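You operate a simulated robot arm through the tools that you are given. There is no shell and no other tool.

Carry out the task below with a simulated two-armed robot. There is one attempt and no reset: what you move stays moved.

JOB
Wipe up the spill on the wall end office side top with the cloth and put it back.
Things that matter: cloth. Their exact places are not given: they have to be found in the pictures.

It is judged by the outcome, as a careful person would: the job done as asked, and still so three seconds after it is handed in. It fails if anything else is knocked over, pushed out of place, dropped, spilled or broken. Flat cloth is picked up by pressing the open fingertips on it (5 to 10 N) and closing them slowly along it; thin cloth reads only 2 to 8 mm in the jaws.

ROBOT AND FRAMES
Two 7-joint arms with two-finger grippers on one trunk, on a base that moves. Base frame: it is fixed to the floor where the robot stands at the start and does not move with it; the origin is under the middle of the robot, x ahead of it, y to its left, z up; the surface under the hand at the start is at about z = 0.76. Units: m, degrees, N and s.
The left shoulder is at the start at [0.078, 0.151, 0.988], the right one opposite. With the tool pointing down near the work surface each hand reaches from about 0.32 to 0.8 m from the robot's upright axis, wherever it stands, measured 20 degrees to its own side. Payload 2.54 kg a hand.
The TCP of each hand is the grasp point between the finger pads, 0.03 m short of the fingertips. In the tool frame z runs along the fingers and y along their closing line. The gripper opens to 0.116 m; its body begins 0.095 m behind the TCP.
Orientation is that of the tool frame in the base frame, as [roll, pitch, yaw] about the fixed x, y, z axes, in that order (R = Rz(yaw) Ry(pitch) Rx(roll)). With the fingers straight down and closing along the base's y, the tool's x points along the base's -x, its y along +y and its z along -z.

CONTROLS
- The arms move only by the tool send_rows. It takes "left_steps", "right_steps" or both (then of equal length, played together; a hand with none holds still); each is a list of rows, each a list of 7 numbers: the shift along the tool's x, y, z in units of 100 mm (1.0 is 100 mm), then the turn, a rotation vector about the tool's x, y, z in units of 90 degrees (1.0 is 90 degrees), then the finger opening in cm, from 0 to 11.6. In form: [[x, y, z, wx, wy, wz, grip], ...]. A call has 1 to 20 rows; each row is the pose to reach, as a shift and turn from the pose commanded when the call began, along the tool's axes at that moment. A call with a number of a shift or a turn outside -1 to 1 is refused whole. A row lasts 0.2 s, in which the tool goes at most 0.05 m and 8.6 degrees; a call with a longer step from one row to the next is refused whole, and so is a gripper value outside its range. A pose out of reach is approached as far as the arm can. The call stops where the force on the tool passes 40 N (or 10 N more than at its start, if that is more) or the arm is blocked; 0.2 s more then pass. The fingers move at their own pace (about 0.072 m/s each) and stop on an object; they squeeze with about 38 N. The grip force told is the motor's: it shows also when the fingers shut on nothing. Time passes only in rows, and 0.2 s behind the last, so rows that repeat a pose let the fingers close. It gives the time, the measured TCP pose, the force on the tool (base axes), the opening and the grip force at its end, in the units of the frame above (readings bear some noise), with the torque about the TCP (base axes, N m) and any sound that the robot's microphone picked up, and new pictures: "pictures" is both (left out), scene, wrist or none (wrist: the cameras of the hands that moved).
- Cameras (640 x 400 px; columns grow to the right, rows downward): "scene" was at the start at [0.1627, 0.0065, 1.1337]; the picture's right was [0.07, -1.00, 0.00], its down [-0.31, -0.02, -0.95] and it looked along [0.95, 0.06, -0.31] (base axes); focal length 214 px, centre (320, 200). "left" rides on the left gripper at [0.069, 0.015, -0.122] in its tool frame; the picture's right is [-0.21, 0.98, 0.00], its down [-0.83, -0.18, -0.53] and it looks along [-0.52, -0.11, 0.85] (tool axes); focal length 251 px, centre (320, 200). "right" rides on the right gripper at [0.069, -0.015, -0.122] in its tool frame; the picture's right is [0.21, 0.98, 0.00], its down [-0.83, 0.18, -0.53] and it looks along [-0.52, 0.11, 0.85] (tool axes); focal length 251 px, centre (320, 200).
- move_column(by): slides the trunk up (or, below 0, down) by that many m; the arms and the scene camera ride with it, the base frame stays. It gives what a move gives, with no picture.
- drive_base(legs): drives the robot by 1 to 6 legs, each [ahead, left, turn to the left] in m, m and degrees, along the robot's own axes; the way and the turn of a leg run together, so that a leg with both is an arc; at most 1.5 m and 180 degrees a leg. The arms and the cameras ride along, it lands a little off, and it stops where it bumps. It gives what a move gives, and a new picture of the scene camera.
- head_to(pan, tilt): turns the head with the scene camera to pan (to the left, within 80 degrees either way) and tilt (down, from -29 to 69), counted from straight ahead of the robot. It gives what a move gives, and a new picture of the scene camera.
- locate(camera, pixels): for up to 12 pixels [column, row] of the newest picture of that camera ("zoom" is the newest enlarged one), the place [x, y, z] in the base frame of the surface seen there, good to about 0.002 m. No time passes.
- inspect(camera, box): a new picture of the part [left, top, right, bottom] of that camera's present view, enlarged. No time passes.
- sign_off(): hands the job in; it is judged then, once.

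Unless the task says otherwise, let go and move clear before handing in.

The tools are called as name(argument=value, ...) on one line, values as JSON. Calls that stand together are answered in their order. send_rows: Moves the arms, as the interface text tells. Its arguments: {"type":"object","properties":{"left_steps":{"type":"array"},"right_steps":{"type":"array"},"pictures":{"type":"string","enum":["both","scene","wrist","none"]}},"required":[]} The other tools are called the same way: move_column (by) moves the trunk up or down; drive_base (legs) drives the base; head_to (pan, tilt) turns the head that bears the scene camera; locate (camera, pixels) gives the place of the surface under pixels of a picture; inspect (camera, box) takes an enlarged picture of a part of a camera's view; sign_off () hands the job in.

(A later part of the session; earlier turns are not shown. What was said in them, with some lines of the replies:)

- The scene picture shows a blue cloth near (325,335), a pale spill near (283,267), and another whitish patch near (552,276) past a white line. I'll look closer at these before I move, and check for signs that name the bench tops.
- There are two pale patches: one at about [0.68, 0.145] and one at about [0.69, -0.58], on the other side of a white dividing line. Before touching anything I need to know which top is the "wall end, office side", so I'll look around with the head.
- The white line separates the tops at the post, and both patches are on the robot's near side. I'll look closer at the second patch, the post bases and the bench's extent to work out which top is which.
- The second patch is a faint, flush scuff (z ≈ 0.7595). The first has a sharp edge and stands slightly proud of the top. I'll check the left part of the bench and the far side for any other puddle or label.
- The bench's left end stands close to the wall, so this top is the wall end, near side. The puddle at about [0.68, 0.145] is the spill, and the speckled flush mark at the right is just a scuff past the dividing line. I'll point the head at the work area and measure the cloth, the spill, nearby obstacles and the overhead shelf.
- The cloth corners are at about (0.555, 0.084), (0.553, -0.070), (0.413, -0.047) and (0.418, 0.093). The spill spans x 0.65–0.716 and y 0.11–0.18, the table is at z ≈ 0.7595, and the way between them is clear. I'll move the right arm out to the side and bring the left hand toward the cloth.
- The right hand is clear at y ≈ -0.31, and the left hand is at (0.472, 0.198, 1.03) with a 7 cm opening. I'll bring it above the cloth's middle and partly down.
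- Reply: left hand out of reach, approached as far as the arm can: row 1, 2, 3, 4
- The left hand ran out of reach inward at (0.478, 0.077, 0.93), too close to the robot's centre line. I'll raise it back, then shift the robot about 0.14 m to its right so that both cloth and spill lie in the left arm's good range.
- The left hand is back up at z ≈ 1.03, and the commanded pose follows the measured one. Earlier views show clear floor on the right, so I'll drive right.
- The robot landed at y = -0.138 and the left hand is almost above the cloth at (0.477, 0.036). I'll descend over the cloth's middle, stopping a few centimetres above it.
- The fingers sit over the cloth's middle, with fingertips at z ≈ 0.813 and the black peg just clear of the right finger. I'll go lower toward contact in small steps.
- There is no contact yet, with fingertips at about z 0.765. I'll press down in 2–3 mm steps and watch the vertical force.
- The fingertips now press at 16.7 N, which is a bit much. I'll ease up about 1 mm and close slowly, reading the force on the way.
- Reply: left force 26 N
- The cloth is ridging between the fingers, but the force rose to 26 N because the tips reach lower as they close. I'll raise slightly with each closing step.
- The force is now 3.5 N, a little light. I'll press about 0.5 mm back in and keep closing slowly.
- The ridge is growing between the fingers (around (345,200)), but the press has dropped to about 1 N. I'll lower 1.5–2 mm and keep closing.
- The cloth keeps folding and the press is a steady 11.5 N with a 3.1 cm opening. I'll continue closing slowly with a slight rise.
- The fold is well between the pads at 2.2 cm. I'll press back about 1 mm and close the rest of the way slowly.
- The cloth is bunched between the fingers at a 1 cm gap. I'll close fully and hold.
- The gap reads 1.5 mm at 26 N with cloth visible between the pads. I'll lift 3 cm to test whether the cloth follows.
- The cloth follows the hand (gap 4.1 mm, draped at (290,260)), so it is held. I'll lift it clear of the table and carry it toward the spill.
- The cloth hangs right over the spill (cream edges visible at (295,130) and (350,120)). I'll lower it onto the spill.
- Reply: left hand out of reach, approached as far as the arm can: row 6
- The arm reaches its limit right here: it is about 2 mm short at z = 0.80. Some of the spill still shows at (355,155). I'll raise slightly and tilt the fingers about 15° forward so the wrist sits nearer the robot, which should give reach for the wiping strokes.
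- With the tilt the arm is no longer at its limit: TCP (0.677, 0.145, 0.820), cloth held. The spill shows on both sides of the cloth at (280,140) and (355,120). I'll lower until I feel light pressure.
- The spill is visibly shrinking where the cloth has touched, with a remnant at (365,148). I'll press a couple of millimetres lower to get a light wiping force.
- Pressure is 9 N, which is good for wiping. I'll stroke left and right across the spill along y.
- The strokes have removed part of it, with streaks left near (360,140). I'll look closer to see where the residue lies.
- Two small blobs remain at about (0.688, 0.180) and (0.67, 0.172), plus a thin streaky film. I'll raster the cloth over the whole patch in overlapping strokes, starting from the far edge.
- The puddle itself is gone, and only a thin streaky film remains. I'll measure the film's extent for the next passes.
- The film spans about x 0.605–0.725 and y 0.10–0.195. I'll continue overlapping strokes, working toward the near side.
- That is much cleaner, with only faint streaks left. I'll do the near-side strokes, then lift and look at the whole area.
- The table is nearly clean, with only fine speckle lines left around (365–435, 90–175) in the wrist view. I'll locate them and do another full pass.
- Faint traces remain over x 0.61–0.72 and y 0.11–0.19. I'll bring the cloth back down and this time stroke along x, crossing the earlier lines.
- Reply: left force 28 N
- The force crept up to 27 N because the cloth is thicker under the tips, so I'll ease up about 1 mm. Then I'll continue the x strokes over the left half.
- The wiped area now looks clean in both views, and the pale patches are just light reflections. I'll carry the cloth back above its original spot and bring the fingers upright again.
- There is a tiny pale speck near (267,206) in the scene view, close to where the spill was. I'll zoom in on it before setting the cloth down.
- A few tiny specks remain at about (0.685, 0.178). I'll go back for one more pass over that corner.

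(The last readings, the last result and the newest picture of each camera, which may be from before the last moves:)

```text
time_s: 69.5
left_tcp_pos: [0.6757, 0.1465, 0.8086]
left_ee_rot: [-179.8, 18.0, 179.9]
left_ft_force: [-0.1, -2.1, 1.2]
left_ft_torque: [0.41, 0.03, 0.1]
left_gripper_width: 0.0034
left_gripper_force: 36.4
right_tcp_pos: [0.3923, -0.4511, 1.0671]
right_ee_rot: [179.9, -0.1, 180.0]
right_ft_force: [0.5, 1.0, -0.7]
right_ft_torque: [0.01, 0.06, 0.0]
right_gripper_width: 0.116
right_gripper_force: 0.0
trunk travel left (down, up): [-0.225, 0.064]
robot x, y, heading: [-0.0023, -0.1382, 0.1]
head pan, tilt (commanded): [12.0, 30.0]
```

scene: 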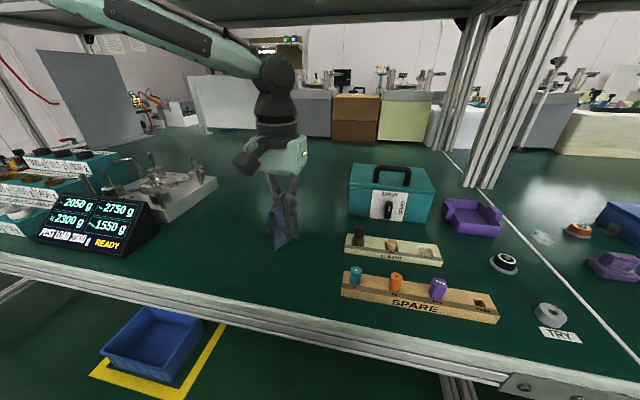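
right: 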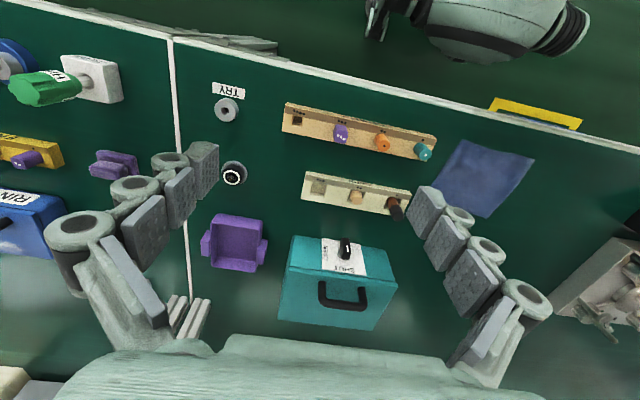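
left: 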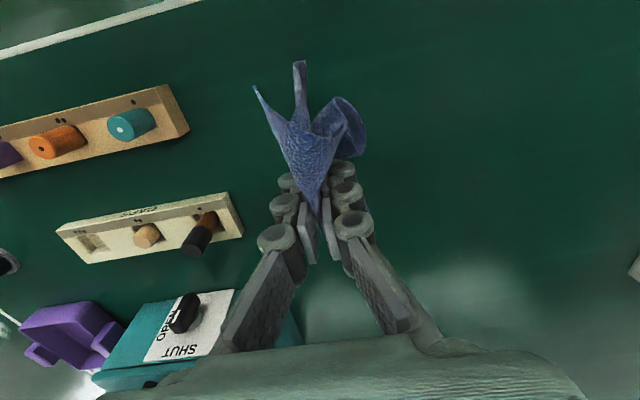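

I'm above the spot at (0.676, 0.147, 0.809). Now I'll lower gently to wiping pressure.

send_rows(left_steps=[[0.02, 0, 0.06, 0, 0, 0, 0], [0.04, 0, 0.12, 0, 0, 0, 0], [0.053, 0, 0.162, 0, 0, 0, 0], [0.053, 0, 0.162, 0, 0, 0, 0]], pictures="wrist")

```text
time_s: 70.5
left_tcp_pos: [0.6756, 0.1478, 0.7935]
left_ee_rot: [180.0, 17.9, -179.9]
left_ft_force: [-1.0, -1.4, 4.3]
left_ft_torque: [0.38, 0.07, 0.11]
left_gripper_width: 0.0041
left_gripper_force: 37.6
right_tcp_pos: [0.3907, -0.4506, 1.0689]
right_ee_rot: [179.9, 0.0, 180.0]
right_ft_force: [-0.4, 0.7, -1.0]
right_ft_torque: [-0.02, 0.0, -0.02]
right_gripper_width: 0.116
right_gripper_force: 0.1
trunk travel left (down, up): [-0.225, 0.064]
robot x, y, heading: [0.0002, -0.1411, -0.1]
head pan, tilt (commanded): [12.0, 30.0]
```

left: 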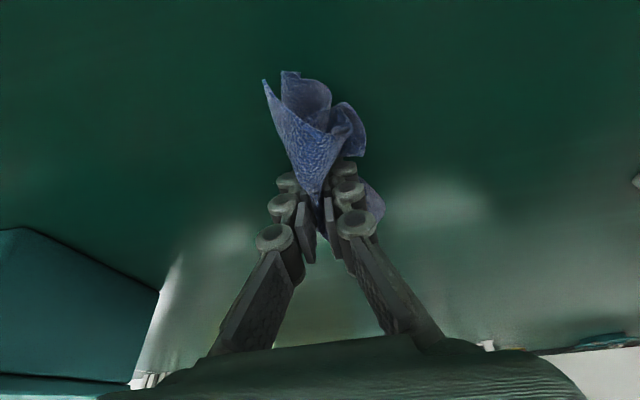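

Contact is light at 4.3 N. I'll add about 1.5 mm and stroke back and forth over the remaining specks.

send_rows(left_steps=[[0.005, 0.2, 0.014, 0, 0, 0, 0], [0.005, 0.4, 0.014, 0, 0, 0, 0], [0.005, 0.6, 0.014, 0, 0, 0, 0], [-0.09, 0.55, 0.045, 0, 0, 0, 0], [-0.09, 0.3, 0.045, 0, 0, 0, 0], [-0.09, 0.05, 0.045, 0, 0, 0, 0], [-0.09, -0.2, 0.045, 0, 0, 0, 0], [-0.185, -0.2, 0.076, 0, 0, 0, 0], [-0.185, 0.05, 0.076, 0, 0, 0, 0], [-0.185, 0.3, 0.076, 0, 0, 0, 0], [-0.185, 0.55, 0.076, 0, 0, 0, 0], [-0.04, 0.6, 0.03, 0, 0, 0, 0], [0.1, 0.55, -0.017, 0, 0, 0, 0], [0.1, 0.3, -0.017, 0, 0, 0, 0], [0.1, 0.05, -0.017, 0, 0, 0, 0], [0.1, -0.2, -0.017, 0, 0, 0, 0], [0.195, -0.2, -0.048, 0, 0, 0, 0], [0.195, 0.05, -0.048, 0, 0, 0, 0], [0.195, 0.3, -0.048, 0, 0, 0, 0], [0.195, 0.55, -0.048, 0, 0, 0, 0]], pictures="wrist")

```text
time_s: 74.7
left_tcp_pos: [0.6547, 0.2034, 0.7924]
left_ee_rot: [180.0, 18.0, 180.0]
left_ft_force: [-1.6, -6.1, -0.6]
left_ft_torque: [-0.19, -0.16, -0.06]
left_gripper_width: 0.0022
left_gripper_force: 27.4
right_tcp_pos: [0.3913, -0.4503, 1.0682]
right_ee_rot: [179.9, 0.1, -180.0]
right_ft_force: [0.4, 0.4, 0.8]
right_ft_torque: [0.03, 0.01, -0.02]
right_gripper_width: 0.1158
right_gripper_force: 0.1
trunk travel left (down, up): [-0.225, 0.064]
robot x, y, heading: [0.0051, -0.1406, -0.1]
head pan, tilt (commanded): [12.0, 30.0]
```

left: 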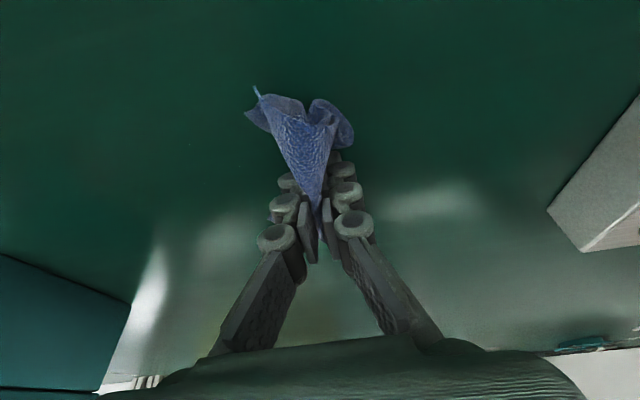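

Now I'll lift off and retreat to check the surface again.

send_rows(left_steps=[[-0.06, 0, -0.19, 0, 0, 0, 0], [-0.13, 0, -0.4, 0, 0, 0, 0], [-0.2, 0, -0.62, 0, 0, 0, 0], [-0.1, -0.15, -0.72, 0, 0, 0, 0], [0.08, -0.35, -0.79, 0, 0, 0, 0], [0.27, -0.58, -0.87, 0, 0, 0, 0], [0.46, -0.8, -0.93, 0, 0, 0, 0], [0.62, -0.95, -0.99, 0, 0, 0, 0]], pictures="none")

send_rows(left_steps=[[0.15, -0.2, -0.05, 0, 0.05, 0, 0], [0.33, -0.4, -0.11, 0, 0.1, 0, 0], [0.52, -0.6, -0.17, 0, 0.15, 0, 0], [0.7, -0.8, -0.23, 0, 0.2, 0, 0], [0.78, -0.9, -0.25, 0, 0.2, 0, 0]], pictures="both")

inspect(camera="scene", box=[225, 175, 305, 225])

inspect(camera="left", box=[330, 120, 550, 260])

```text
time_s: 76.5
left_tcp_pos: [0.565, 0.1062, 0.8669]
left_ee_rot: [180.0, 18.1, -180.0]
left_ft_force: [0.6, -0.5, -2.7]
left_ft_torque: [0.0, 0.06, 0.0]
left_gripper_width: 0.0059
left_gripper_force: 39.0
right_tcp_pos: [0.3913, -0.4501, 1.0674]
right_ee_rot: [179.8, 0.0, -179.9]
right_ft_force: [-0.8, -0.1, 0.3]
right_ft_torque: [0.02, 0.02, 0.01]
right_gripper_width: 0.1158
right_gripper_force: 0.0
trunk travel left (down, up): [-0.225, 0.064]
robot x, y, heading: [-0.0006, -0.1393, 0.1]
head pan, tilt (commanded): [12.0, 30.0]
```

```text
time_s: 77.7
left_tcp_pos: [0.4832, 0.0162, 0.8651]
left_ee_rot: [180.0, 0.0, -180.0]
left_ft_force: [0.6, 0.2, -1.1]
left_ft_torque: [-0.03, -0.07, -0.02]
left_gripper_width: 0.0037
left_gripper_force: 30.5
right_tcp_pos: [0.3913, -0.4504, 1.0681]
right_ee_rot: [179.9, 0.0, 180.0]
right_ft_force: [0.3, -0.3, -0.4]
right_ft_torque: [0.0, 0.04, 0.0]
right_gripper_width: 0.1159
right_gripper_force: 0.1
trunk travel left (down, up): [-0.225, 0.064]
robot x, y, heading: [0.0001, -0.1366, -0.0]
head pan, tilt (commanded): [12.0, 30.0]
```

scene: 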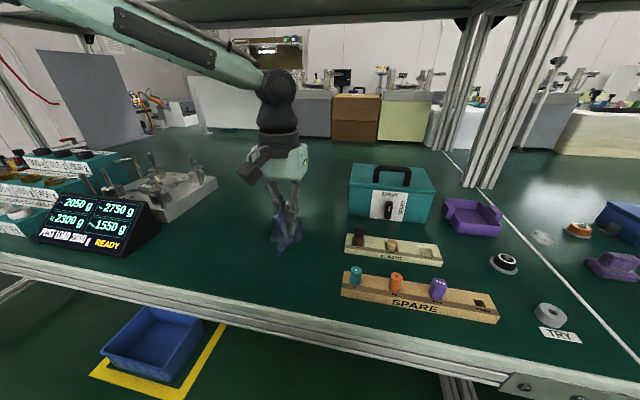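
left: 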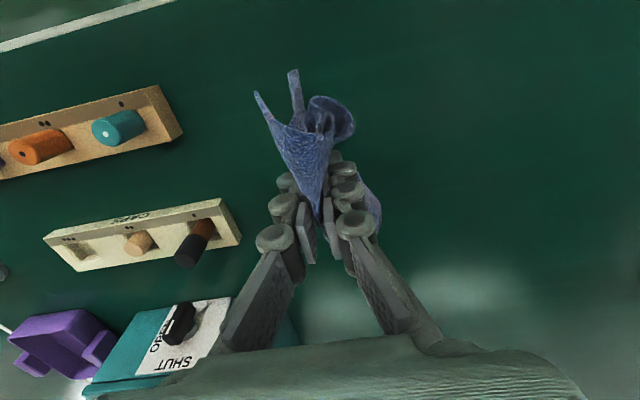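

```text
8.00 times, centred on (265, 200) of scene
```

zoom: 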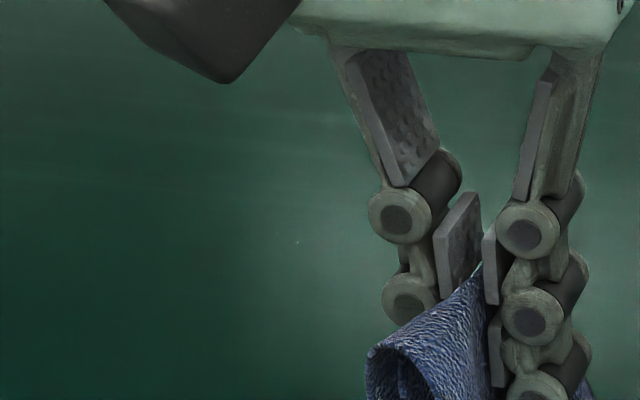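

```text
2.86 times, centred on (440, 190) of left
```

zoom: 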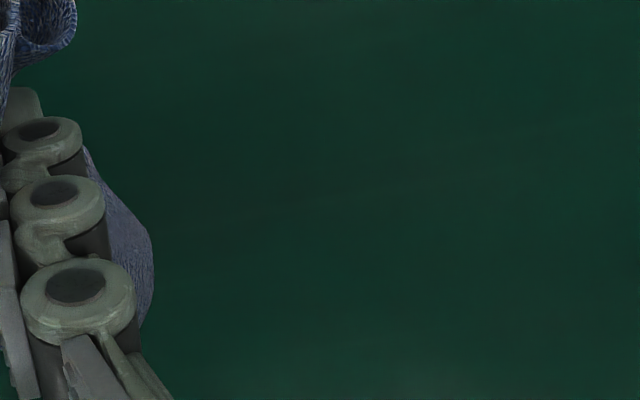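

The visible area is clean apart from one barely visible dot. The part behind the fingers is hidden, so I'll raise the hand to see the rest of the spill area.

send_rows(left_steps=[[0, 0, -0.3, 0, 0, 0, 0], [0, 0.1, -0.6, 0, 0, 0, 0], [0, 0.3, -0.9, 0, 0, 0, 0], [0, 0.6, -1.0, 0, 0, 0, 0], [0, 0.9, -1.0, 0, 0, 0, 0]], pictures="both")

inspect(camera="scene", box=[230, 180, 330, 250])

inspect(camera="left", box=[320, 100, 560, 260])

```text
time_s: 78.9
left_tcp_pos: [0.4839, 0.1073, 0.9652]
left_ee_rot: [180.0, 0.0, 180.0]
left_ft_force: [0.2, -2.9, 3.1]
left_ft_torque: [-0.01, 0.03, 0.0]
left_gripper_width: 0.0026
left_gripper_force: 33.9
right_tcp_pos: [0.3917, -0.4503, 1.068]
right_ee_rot: [179.9, 0.0, 180.0]
right_ft_force: [0.2, -0.2, 0.0]
right_ft_torque: [0.01, -0.01, -0.02]
right_gripper_width: 0.1161
right_gripper_force: 0.0
trunk travel left (down, up): [-0.225, 0.064]
robot x, y, heading: [-0.0022, -0.1418, -0.1]
head pan, tilt (commanded): [12.0, 30.0]
```

scene: 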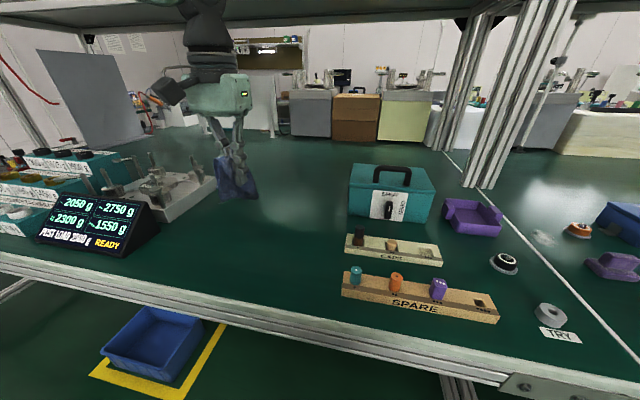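
left: 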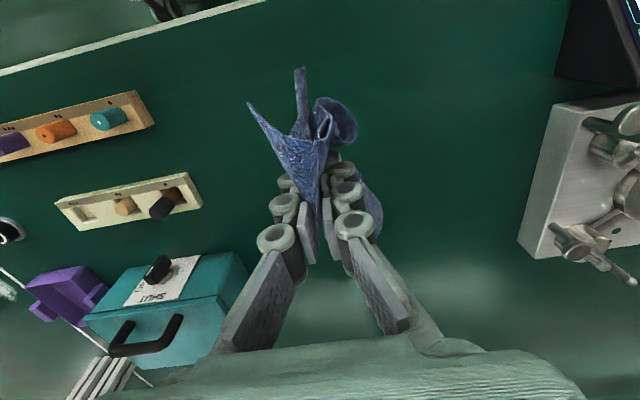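

```text
5.71 times, centred on (280, 215) of scene
```

zoom: 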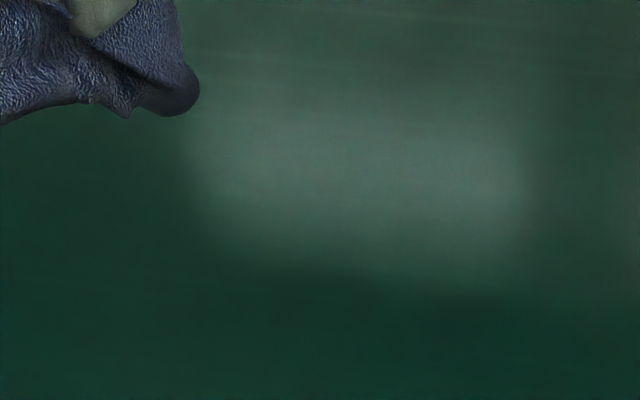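

```text
2.50 times, centred on (440, 180) of left
```

zoom: 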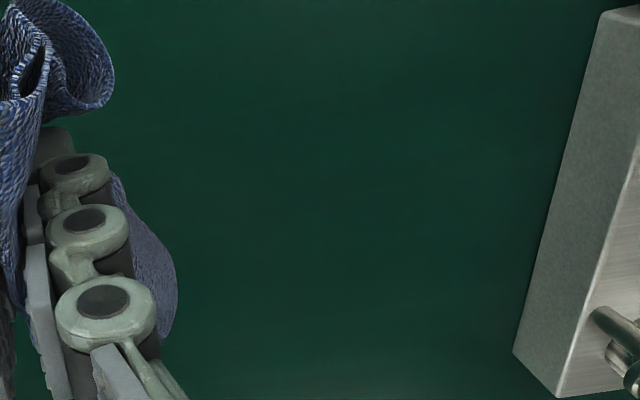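

The whole spill area is clean in both views. I'll return over the cloth's original spot and lower it slowly.

send_rows(left_steps=[[0, -0.25, 0.1, 0, 0, 0, 0], [0, -0.5, 0.3, 0, 0, 0, 0], [0, -0.75, 0.55, 0, 0, 0, 0], [0, -0.9, 0.8, 0, 0, 0, 0], [0, -0.9, 1.0, 0, 0, 0, 0]], pictures="none")

send_rows(left_steps=[[0, 0, 0.15, 0, 0, 0, 0], [0, 0, 0.3, 0, 0, 0, 0], [0, 0, 0.45, 0, 0, 0, 0], [0, 0, 0.58, 0, 0, 0, 0], [0, 0, 0.68, 0, 0, 0, 0]], pictures="both")

```text
time_s: 80.1
left_tcp_pos: [0.4841, 0.0158, 0.8655]
left_ee_rot: [-179.8, 0.2, -180.0]
left_ft_force: [0.5, 0.3, -1.8]
left_ft_torque: [0.04, 0.03, 0.06]
left_gripper_width: 0.0032
left_gripper_force: 29.7
right_tcp_pos: [0.3913, -0.4492, 1.0677]
right_ee_rot: [179.9, 0.1, -179.9]
right_ft_force: [0.7, 0.2, -0.5]
right_ft_torque: [-0.02, -0.02, 0.0]
right_gripper_width: 0.1161
right_gripper_force: 0.1
trunk travel left (down, up): [-0.225, 0.064]
robot x, y, heading: [-0.0033, -0.1383, -0.3]
head pan, tilt (commanded): [12.0, 30.0]
```

```text
time_s: 81.3
left_tcp_pos: [0.4841, 0.0164, 0.7981]
left_ee_rot: [-180.0, 0.1, 180.0]
left_ft_force: [0.8, -1.0, 3.2]
left_ft_torque: [0.14, 0.08, 0.01]
left_gripper_width: 0.0048
left_gripper_force: 39.5
right_tcp_pos: [0.3913, -0.4502, 1.0688]
right_ee_rot: [179.9, 0.0, -180.0]
right_ft_force: [-0.3, 0.7, -0.2]
right_ft_torque: [-0.02, 0.02, 0.01]
right_gripper_width: 0.1161
right_gripper_force: 0.1
trunk travel left (down, up): [-0.225, 0.064]
robot x, y, heading: [-0.0004, -0.1367, -0.3]
head pan, tilt (commanded): [12.0, 30.0]
```

scene: 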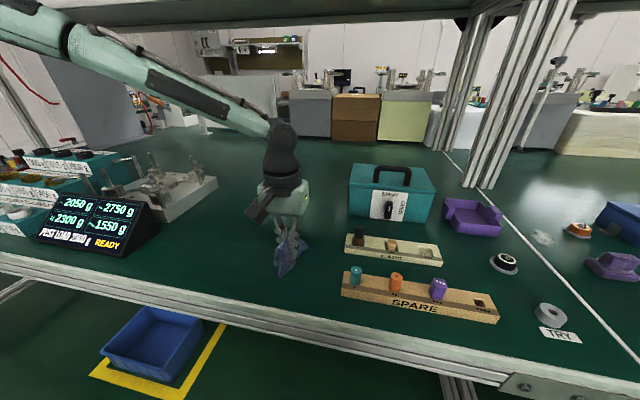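
left: 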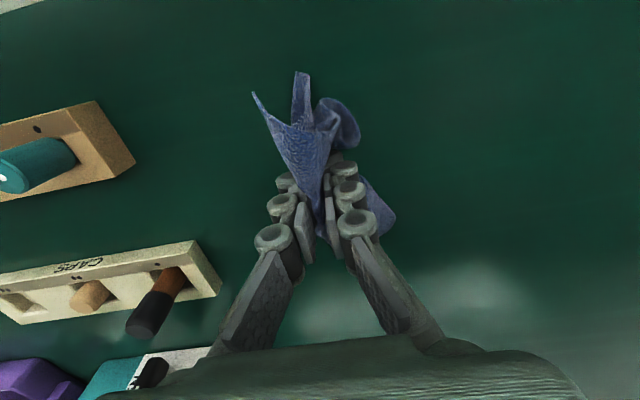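

The cloth is bunched under the fingertips at its original place, with 3 N on the tips. I'll press a little and open slowly so the fingers spread the cloth outward.

send_rows(left_steps=[[0, 0, 0.02, 0, 0, 0, 0], [0, 0, 0.03, 0, 0, 0, 0.4], [0, 0, 0.03, 0, 0, 0, 0.8], [0, 0, 0.03, 0, 0, 0, 1.2], [0, 0, 0.03, 0, 0, 0, 1.6], [0, 0, 0.03, 0, 0, 0, 2.0]], pictures="both")

```text
time_s: 82.7
left_tcp_pos: [0.4845, 0.0159, 0.7946]
left_ee_rot: [180.0, 0.0, -180.0]
left_ft_force: [-0.4, -0.4, 1.9]
left_ft_torque: [-0.02, 0.03, -0.01]
left_gripper_width: 0.0193
left_gripper_force: 0.1
right_tcp_pos: [0.3915, -0.4505, 1.0693]
right_ee_rot: [179.9, -0.1, -180.0]
right_ft_force: [0.3, 0.1, 0.6]
right_ft_torque: [0.02, 0.0, 0.0]
right_gripper_width: 0.1159
right_gripper_force: 0.1
trunk travel left (down, up): [-0.225, 0.064]
robot x, y, heading: [-0.0035, -0.1392, 0.2]
head pan, tilt (commanded): [12.0, 30.0]
```

scene: 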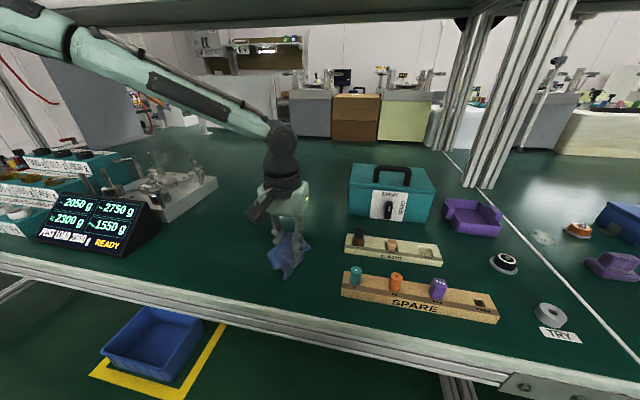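
left: 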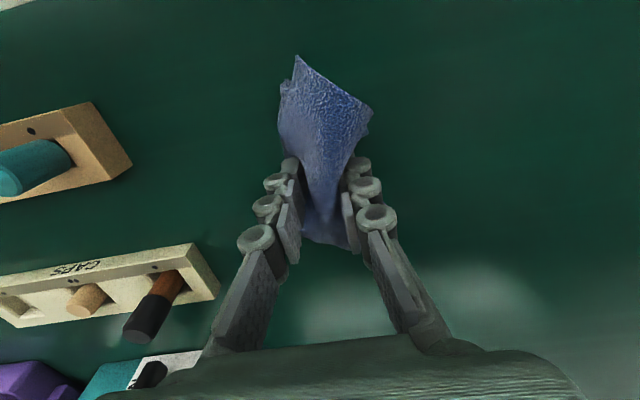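

The cloth is settling as the fingers open. I'll press about 2 mm more and keep opening to spread it.

send_rows(left_steps=[[0, 0, 0.02, 0, 0, 0, 2.0], [0, 0, 0.025, 0, 0, 0, 2.4], [0, 0, 0.025, 0, 0, 0, 2.8], [0, 0, 0.028, 0, 0, 0, 3.2], [0, 0, 0.03, 0, 0, 0, 3.6], [0, 0, 0.03, 0, 0, 0, 4.0]], pictures="wrist")

```text
time_s: 84.1
left_tcp_pos: [0.4845, 0.0174, 0.7915]
left_ee_rot: [180.0, 0.1, 180.0]
left_ft_force: [0.4, -0.9, 2.8]
left_ft_torque: [-0.04, -0.02, -0.01]
left_gripper_width: 0.0405
left_gripper_force: 0.1
right_tcp_pos: [0.3914, -0.4512, 1.068]
right_ee_rot: [179.9, 0.0, 179.9]
right_ft_force: [0.2, 0.1, 0.2]
right_ft_torque: [0.0, -0.02, -0.03]
right_gripper_width: 0.1164
right_gripper_force: 0.1
trunk travel left (down, up): [-0.225, 0.064]
robot x, y, heading: [-0.0004, -0.1422, 0.0]
head pan, tilt (commanded): [12.0, 30.0]
```

left: 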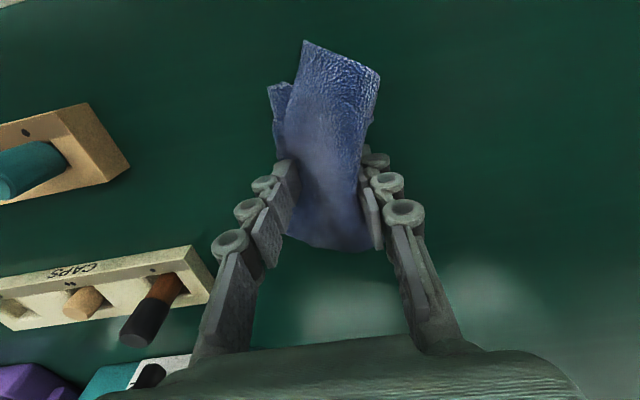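

The cloth is opening out. I'll keep spreading with a bit more pressure.

send_rows(left_steps=[[0, 0, 0.01, 0, 0, 0, 4.2], [0, 0, 0.015, 0, 0, 0, 4.6], [0, 0, 0.02, 0, 0, 0, 5.0], [0, 0, 0.025, 0, 0, 0, 5.4], [0, 0, 0.03, 0, 0, 0, 5.8], [0, 0, 0.035, 0, 0, 0, 6.2]], pictures="wrist")

```text
time_s: 85.5
left_tcp_pos: [0.4839, 0.017, 0.7889]
left_ee_rot: [180.0, 0.1, 179.9]
left_ft_force: [0.2, 0.7, 3.4]
left_ft_torque: [-0.01, -0.03, 0.02]
left_gripper_width: 0.0637
left_gripper_force: 0.1
right_tcp_pos: [0.3918, -0.4518, 1.0686]
right_ee_rot: [180.0, 0.1, -179.9]
right_ft_force: [-0.7, 0.3, 0.4]
right_ft_torque: [0.01, 0.04, 0.02]
right_gripper_width: 0.116
right_gripper_force: 0.1
trunk travel left (down, up): [-0.225, 0.064]
robot x, y, heading: [-0.0022, -0.1401, 0.2]
head pan, tilt (commanded): [12.0, 30.0]
```

left: 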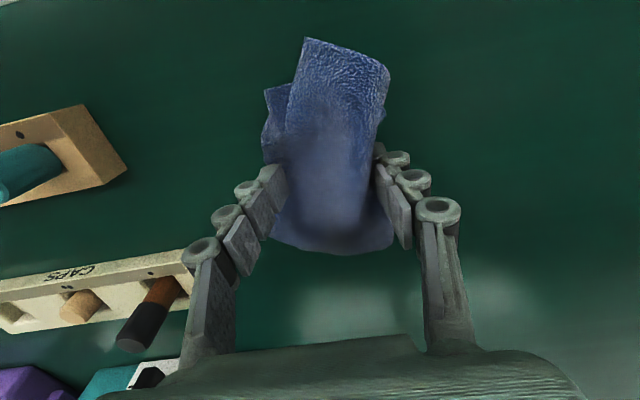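

The fingers are open to 6.4 cm and the cloth lies between them in one folded piece. I'll raise straight up and look at how it lies.

send_rows(left_steps=[[0, 0, -0.1, 0, 0, 0, 6.6], [0, 0, -0.3, 0, 0, 0, 7], [0, 0, -0.55, 0, 0, 0, 7], [0, 0, -0.8, 0, 0, 0, 7], [0, 0, -1.0, 0, 0, 0, 7]], pictures="none")

send_rows(left_steps=[[0, 0.2, -0.2, 0, 0, 0, 7], [0, 0.5, -0.4, 0, 0, 0, 7], [0, 0.8, -0.6, 0, 0, 0, 7], [0, 1.0, -0.7, 0, 0, 0, 7]], pictures="both")

inspect(camera="scene", box=[220, 210, 360, 310])

inspect(camera="left", box=[160, 40, 400, 190])

```text
time_s: 86.7
left_tcp_pos: [0.484, 0.0174, 0.8881]
left_ee_rot: [-180.0, -0.1, -180.0]
left_ft_force: [0.3, -0.1, -0.1]
left_ft_torque: [-0.01, 0.0, -0.01]
left_gripper_width: 0.0701
left_gripper_force: 0.1
right_tcp_pos: [0.3911, -0.4518, 1.0681]
right_ee_rot: [179.8, 0.0, 179.9]
right_ft_force: [-0.5, 0.0, 0.1]
right_ft_torque: [0.01, -0.02, -0.01]
right_gripper_width: 0.1161
right_gripper_force: 0.1
trunk travel left (down, up): [-0.225, 0.064]
robot x, y, heading: [-0.003, -0.1416, 0.1]
head pan, tilt (commanded): [12.0, 30.0]
```

```text
time_s: 87.7
left_tcp_pos: [0.4844, 0.1173, 0.9591]
left_ee_rot: [179.9, 0.0, -180.0]
left_ft_force: [1.1, -0.5, -0.4]
left_ft_torque: [-0.01, 0.02, -0.03]
left_gripper_width: 0.0699
left_gripper_force: 0.1
right_tcp_pos: [0.3917, -0.4512, 1.0685]
right_ee_rot: [179.8, 0.0, 180.0]
right_ft_force: [0.0, 0.4, 0.2]
right_ft_torque: [0.01, 0.01, -0.05]
right_gripper_width: 0.1161
right_gripper_force: 0.1
trunk travel left (down, up): [-0.225, 0.064]
robot x, y, heading: [0.0021, -0.1384, -0.0]
head pan, tilt (commanded): [12.0, 30.0]
```

scene: 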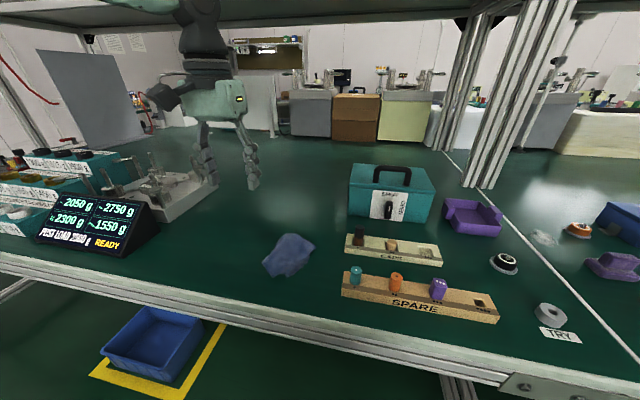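
left: 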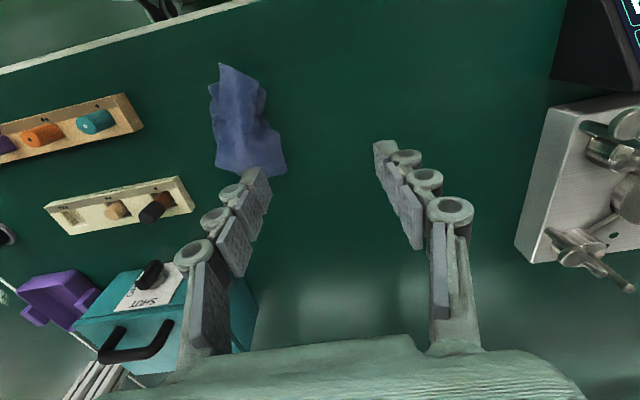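

```text
4.00 times, centred on (290, 260) of scene
```

zoom: 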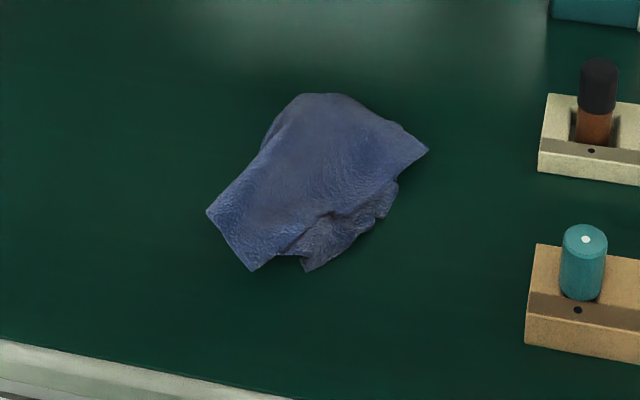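

```text
2.67 times, centred on (280, 115) of left
```

zoom: 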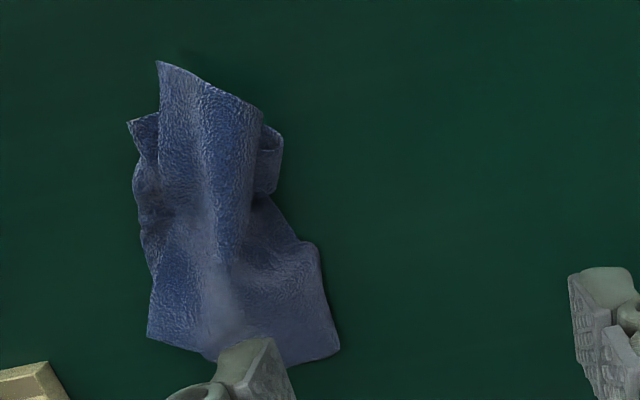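

The cloth is back on its spot, somewhat rumpled. I'll measure its position against the original centre (0.485, 0.015).

locate(camera="scene", pixels=[[292, 258], [316, 246], [293, 235], [262, 262], [274, 276], [287, 277], [308, 263], [305, 240], [280, 245]])

```text
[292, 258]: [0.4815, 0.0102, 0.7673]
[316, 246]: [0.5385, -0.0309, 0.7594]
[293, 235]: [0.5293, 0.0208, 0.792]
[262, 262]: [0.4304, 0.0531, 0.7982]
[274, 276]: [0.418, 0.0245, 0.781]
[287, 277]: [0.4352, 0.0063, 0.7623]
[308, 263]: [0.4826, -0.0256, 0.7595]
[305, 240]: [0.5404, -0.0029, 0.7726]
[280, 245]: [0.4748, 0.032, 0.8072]
```

The cloth's middle is at about (0.48, 0.01), matching its original place, but it is ridged up to z ≈ 0.807. I'll gently flatten it by pressing the slightly open fingertips on the ridge and spreading them outward.

send_rows(left_steps=[[0, -0.2, 0, 0, 0, 0, 6], [0.02, -0.45, 0.1, 0, 0, 0, 5], [0.04, -0.7, 0.3, 0, 0, 0, 4], [0.05, -0.95, 0.55, 0, 0, 0, 3], [0.05, -1.0, 0.8, 0, 0, 0, 3], [0.05, -1.0, 0.9, 0, 0, 0, 3]], pictures="none")

send_rows(left_steps=[[0, 0, 0.12, 0, 0, 0, 3], [0, 0, 0.24, 0, 0, 0, 3], [0, 0, 0.36, 0, 0, 0, 3], [0, 0, 0.48, 0, 0, 0, 3], [0, 0, 0.58, 0, 0, 0, 3], [0, 0, 0.66, 0, 0, 0, 3], [0, 0, 0.72, 0, 0, 0, 3]], pictures="both")

```text
time_s: 89.1
left_tcp_pos: [0.4779, 0.0182, 0.866]
left_ee_rot: [-179.9, 0.0, -180.0]
left_ft_force: [0.5, -0.4, -1.1]
left_ft_torque: [0.02, 0.03, -0.04]
left_gripper_width: 0.0302
left_gripper_force: 0.1
right_tcp_pos: [0.3916, -0.4505, 1.0687]
right_ee_rot: [179.9, 0.0, -180.0]
right_ft_force: [0.0, -0.9, -0.4]
right_ft_torque: [0.0, -0.03, 0.0]
right_gripper_width: 0.116
right_gripper_force: 0.0
trunk travel left (down, up): [-0.225, 0.064]
robot x, y, heading: [0.0008, -0.1426, 0.0]
head pan, tilt (commanded): [12.0, 30.0]
```

```text
time_s: 90.7
left_tcp_pos: [0.4815, 0.0175, 0.7968]
left_ee_rot: [-180.0, 0.1, -179.9]
left_ft_force: [0.9, 0.1, 1.9]
left_ft_torque: [0.03, 0.01, 0.01]
left_gripper_width: 0.0302
left_gripper_force: 0.0
right_tcp_pos: [0.3909, -0.4505, 1.0677]
right_ee_rot: [179.9, 0.1, -179.9]
right_ft_force: [-0.8, 0.3, -0.1]
right_ft_torque: [-0.02, 0.02, -0.01]
right_gripper_width: 0.116
right_gripper_force: 0.0
trunk travel left (down, up): [-0.225, 0.064]
robot x, y, heading: [0.001, -0.1433, 0.2]
head pan, tilt (commanded): [12.0, 30.0]
```

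scene: 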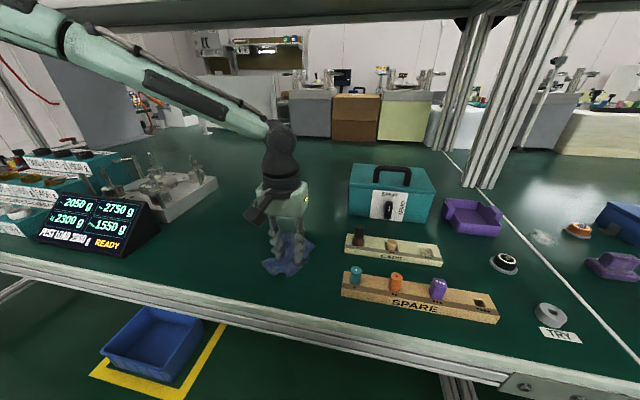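
left: 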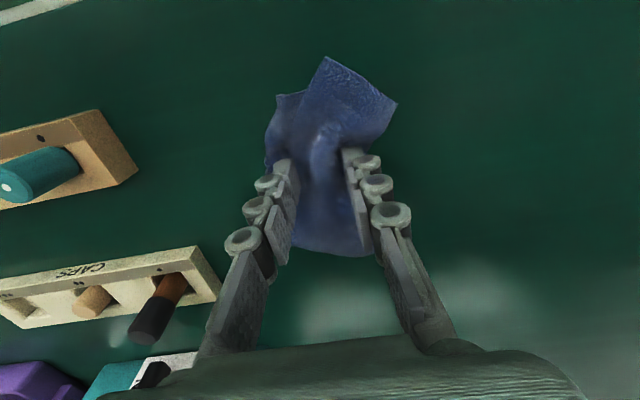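

The tips are on the cloth with light force (1.9 N). I'll press a bit more and spread.

send_rows(left_steps=[[0, 0, 0.03, 0, 0, 0, 3.2], [0, 0, 0.05, 0, 0, 0, 3.8], [0, 0, 0.06, 0, 0, 0, 4.5], [0, 0, 0.065, 0, 0, 0, 5.2], [0, 0, 0.07, 0, 0, 0, 5.9], [0, 0, 0.075, 0, 0, 0, 6.6]], pictures="wrist")

```text
time_s: 92.1
left_tcp_pos: [0.4797, 0.0164, 0.7891]
left_ee_rot: [180.0, 0.1, -179.9]
left_ft_force: [-0.2, 0.6, 2.3]
left_ft_torque: [0.0, 0.01, 0.02]
left_gripper_width: 0.0677
left_gripper_force: 0.1
right_tcp_pos: [0.3924, -0.4506, 1.0687]
right_ee_rot: [179.9, 0.0, 179.9]
right_ft_force: [-1.0, -0.3, 0.0]
right_ft_torque: [0.01, -0.03, -0.01]
right_gripper_width: 0.1161
right_gripper_force: 0.0
trunk travel left (down, up): [-0.225, 0.064]
robot x, y, heading: [0.0022, -0.1394, -0.0]
head pan, tilt (commanded): [12.0, 30.0]
```

left: 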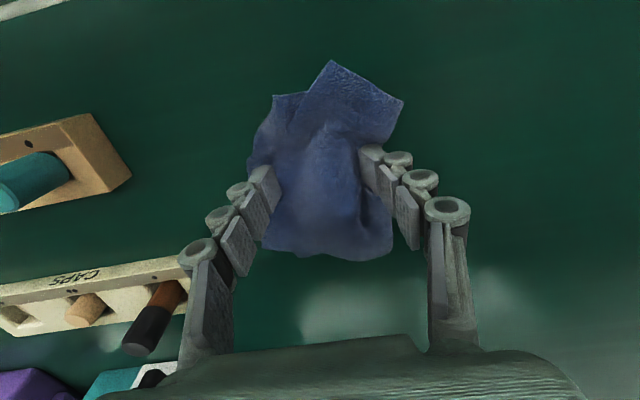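

The cloth is wider now. I'll continue a little further with the tips pressing, then lift off and look.

send_rows(left_steps=[[0, 0, 0.012, 0, 0, 0, 6.8], [0, 0, 0.022, 0, 0, 0, 7.3], [0, 0, 0.03, 0, 0, 0, 7.8], [0, 0, 0.038, 0, 0, 0, 8.3], [0, 0, 0.045, 0, 0, 0, 8.8]], pictures="none")

send_rows(left_steps=[[0, 0, -0.1, 0, 0, 0, 9], [0, 0, -0.3, 0, 0, 0, 9], [0, 0, -0.55, 0, 0, 0, 9], [0, 0, -0.8, 0, 0, 0, 9], [0, 0.3, -1.0, 0, 0, 0, 9], [0, 0.6, -1.0, 0, 0, 0, 9], [0, 0.9, -1.0, 0, 0, 0, 9]], pictures="both")

inspect(camera="scene", box=[220, 210, 360, 310])

inspect(camera="left", box=[120, 20, 400, 200])

```text
time_s: 93.3
left_tcp_pos: [0.4794, 0.017, 0.7839]
left_ee_rot: [-180.0, 0.0, -179.9]
left_ft_force: [0.8, 0.7, 1.6]
left_ft_torque: [-0.08, -0.04, 0.01]
left_gripper_width: 0.0882
left_gripper_force: 0.1
right_tcp_pos: [0.3907, -0.4502, 1.0687]
right_ee_rot: [179.9, -0.1, 180.0]
right_ft_force: [0.1, 0.2, 0.3]
right_ft_torque: [0.0, -0.02, 0.03]
right_gripper_width: 0.1161
right_gripper_force: 0.2
trunk travel left (down, up): [-0.225, 0.064]
robot x, y, heading: [-0.0021, -0.1364, -0.1]
head pan, tilt (commanded): [12.0, 30.0]
```

```text
time_s: 94.9
left_tcp_pos: [0.4792, 0.1067, 0.8835]
left_ee_rot: [180.0, 0.0, 179.9]
left_ft_force: [0.3, 0.0, 1.0]
left_ft_torque: [0.02, -0.03, 0.01]
left_gripper_width: 0.0899
left_gripper_force: 0.0
right_tcp_pos: [0.3903, -0.4516, 1.0685]
right_ee_rot: [-180.0, -0.1, 180.0]
right_ft_force: [-0.1, -0.1, 0.2]
right_ft_torque: [0.02, 0.01, 0.0]
right_gripper_width: 0.1161
right_gripper_force: 0.0
trunk travel left (down, up): [-0.225, 0.064]
robot x, y, heading: [0.0002, -0.1376, -0.0]
head pan, tilt (commanded): [12.0, 30.0]
```

scene: 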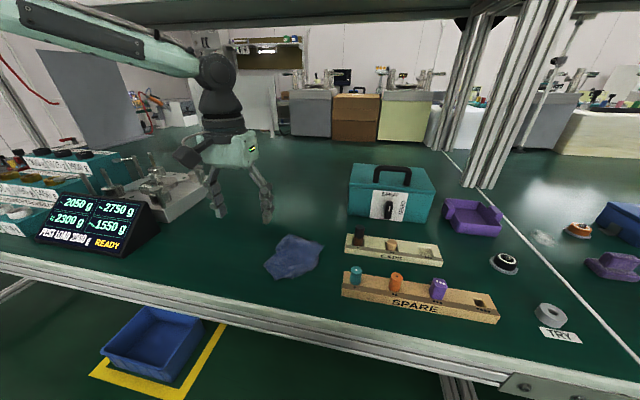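
left: 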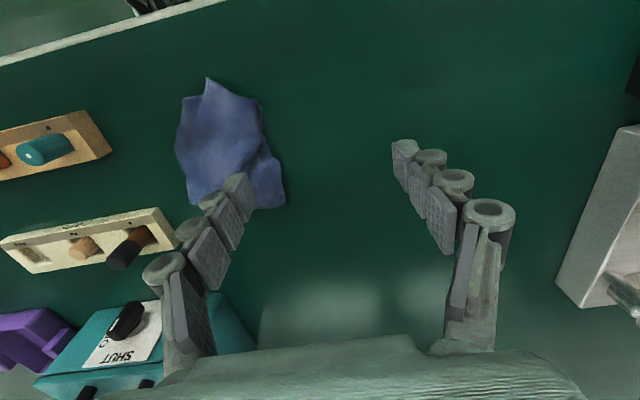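

```text
4.00 times, centred on (290, 260) of scene
```

zoom: 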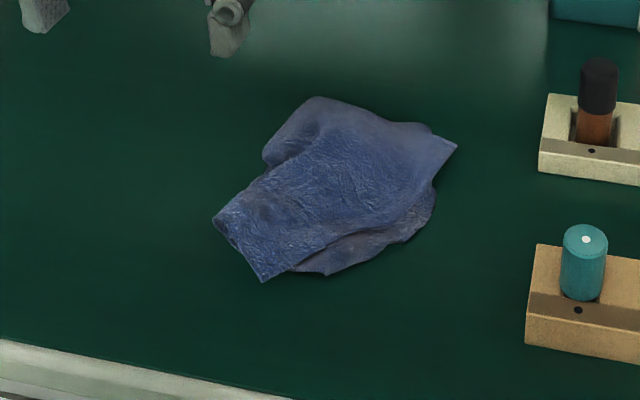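

```text
2.22 times, centred on (260, 110) of left
```

zoom: 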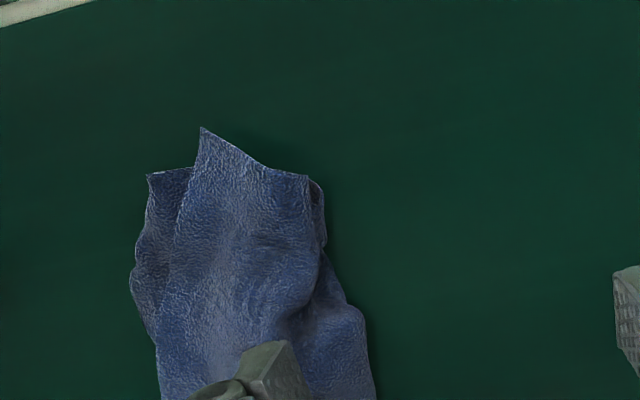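

The cloth now lies much flatter on its original spot. I'll raise the left hand clear and do a last check of the cloth, the spill area and the neighbouring items.

send_rows(left_steps=[[0, 0.1, -0.25, 0, 0, 0, 9], [0, 0.25, -0.5, 0, 0, 0, 9], [0, 0.4, -0.75, 0, 0, 0, 9], [0, 0.55, -1.0, 0, 0, 0, 9]], pictures="both")

locate(camera="scene", pixels=[[295, 257], [323, 246], [298, 234], [263, 265], [275, 280], [290, 278], [317, 262]])

inspect(camera="scene", box=[200, 170, 360, 290])

inspect(camera="left", box=[160, 60, 480, 260])

```text
time_s: 95.9
left_tcp_pos: [0.4781, 0.1625, 0.9842]
left_ee_rot: [180.0, -0.1, 180.0]
left_ft_force: [0.4, 0.3, 0.3]
left_ft_torque: [-0.02, 0.0, -0.01]
left_gripper_width: 0.0903
left_gripper_force: 0.1
right_tcp_pos: [0.3916, -0.4511, 1.0687]
right_ee_rot: [179.9, 0.0, -179.9]
right_ft_force: [-0.9, -0.1, 0.8]
right_ft_torque: [-0.01, 0.01, -0.03]
right_gripper_width: 0.116
right_gripper_force: 0.1
trunk travel left (down, up): [-0.225, 0.064]
robot x, y, heading: [-0.001, -0.1401, -0.2]
head pan, tilt (commanded): [12.0, 30.0]
```

scene: 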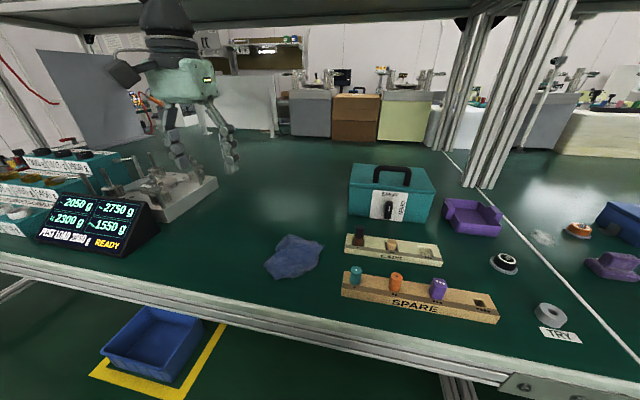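
left: 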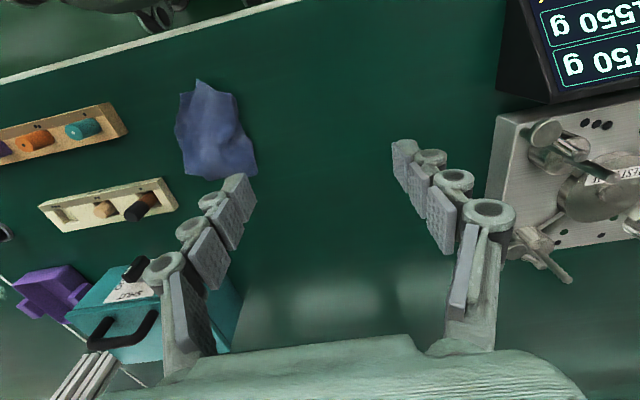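

```text
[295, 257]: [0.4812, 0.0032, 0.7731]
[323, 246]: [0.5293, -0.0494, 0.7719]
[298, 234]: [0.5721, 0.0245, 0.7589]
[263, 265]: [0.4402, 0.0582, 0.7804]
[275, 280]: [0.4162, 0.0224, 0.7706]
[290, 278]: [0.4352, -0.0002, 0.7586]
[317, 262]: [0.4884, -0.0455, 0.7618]
```

```text
3.33 times, centred on (280, 230) of scene
```

zoom: 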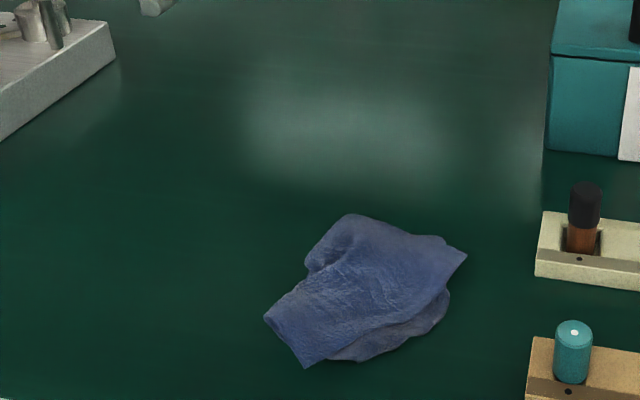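

```text
2.00 times, centred on (320, 160) of left
```

zoom: 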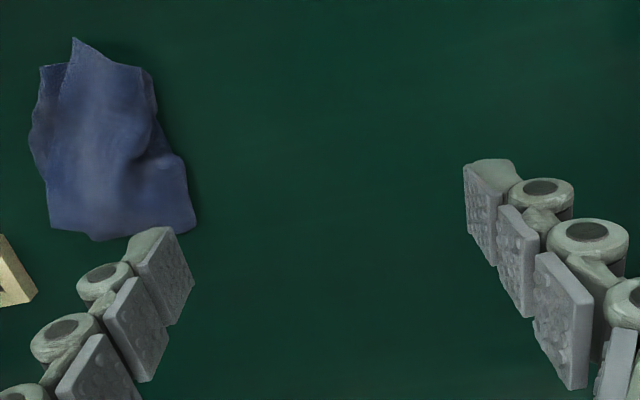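

The spill area is clean in both views. The cloth lies on its original spot, centred at about (0.485, 0.005), both hands are clear, and the racks, toolbox and balance are where they were. I'm handing in the job.

sign_off()

```text
The job is handed in.
```

The spill is wiped up, and the cloth is back on its original spot, centred within about 1 cm of where it started. I've handed the job in.

- **Cloth:** it is not laid out as flat as I found it. I pressed and spread it after setting it down, but it is still slightly rumpled with some edges folded under.
- **Which spill:** no label named the bench tops. I took the top nearest the left wall, on the robot's side, as the wall end office side, because the cloth and the only real puddle were there. I left a second pale mark past the white dividing line, which looked like a flat scuff.
- **Wiping:** it took several passes, and the last views showed no puddle, film or specks.
- **Surroundings:** nothing else was knocked or moved. I shifted the robot about 14 cm to its right for reach, and it is still there with both hands clear.
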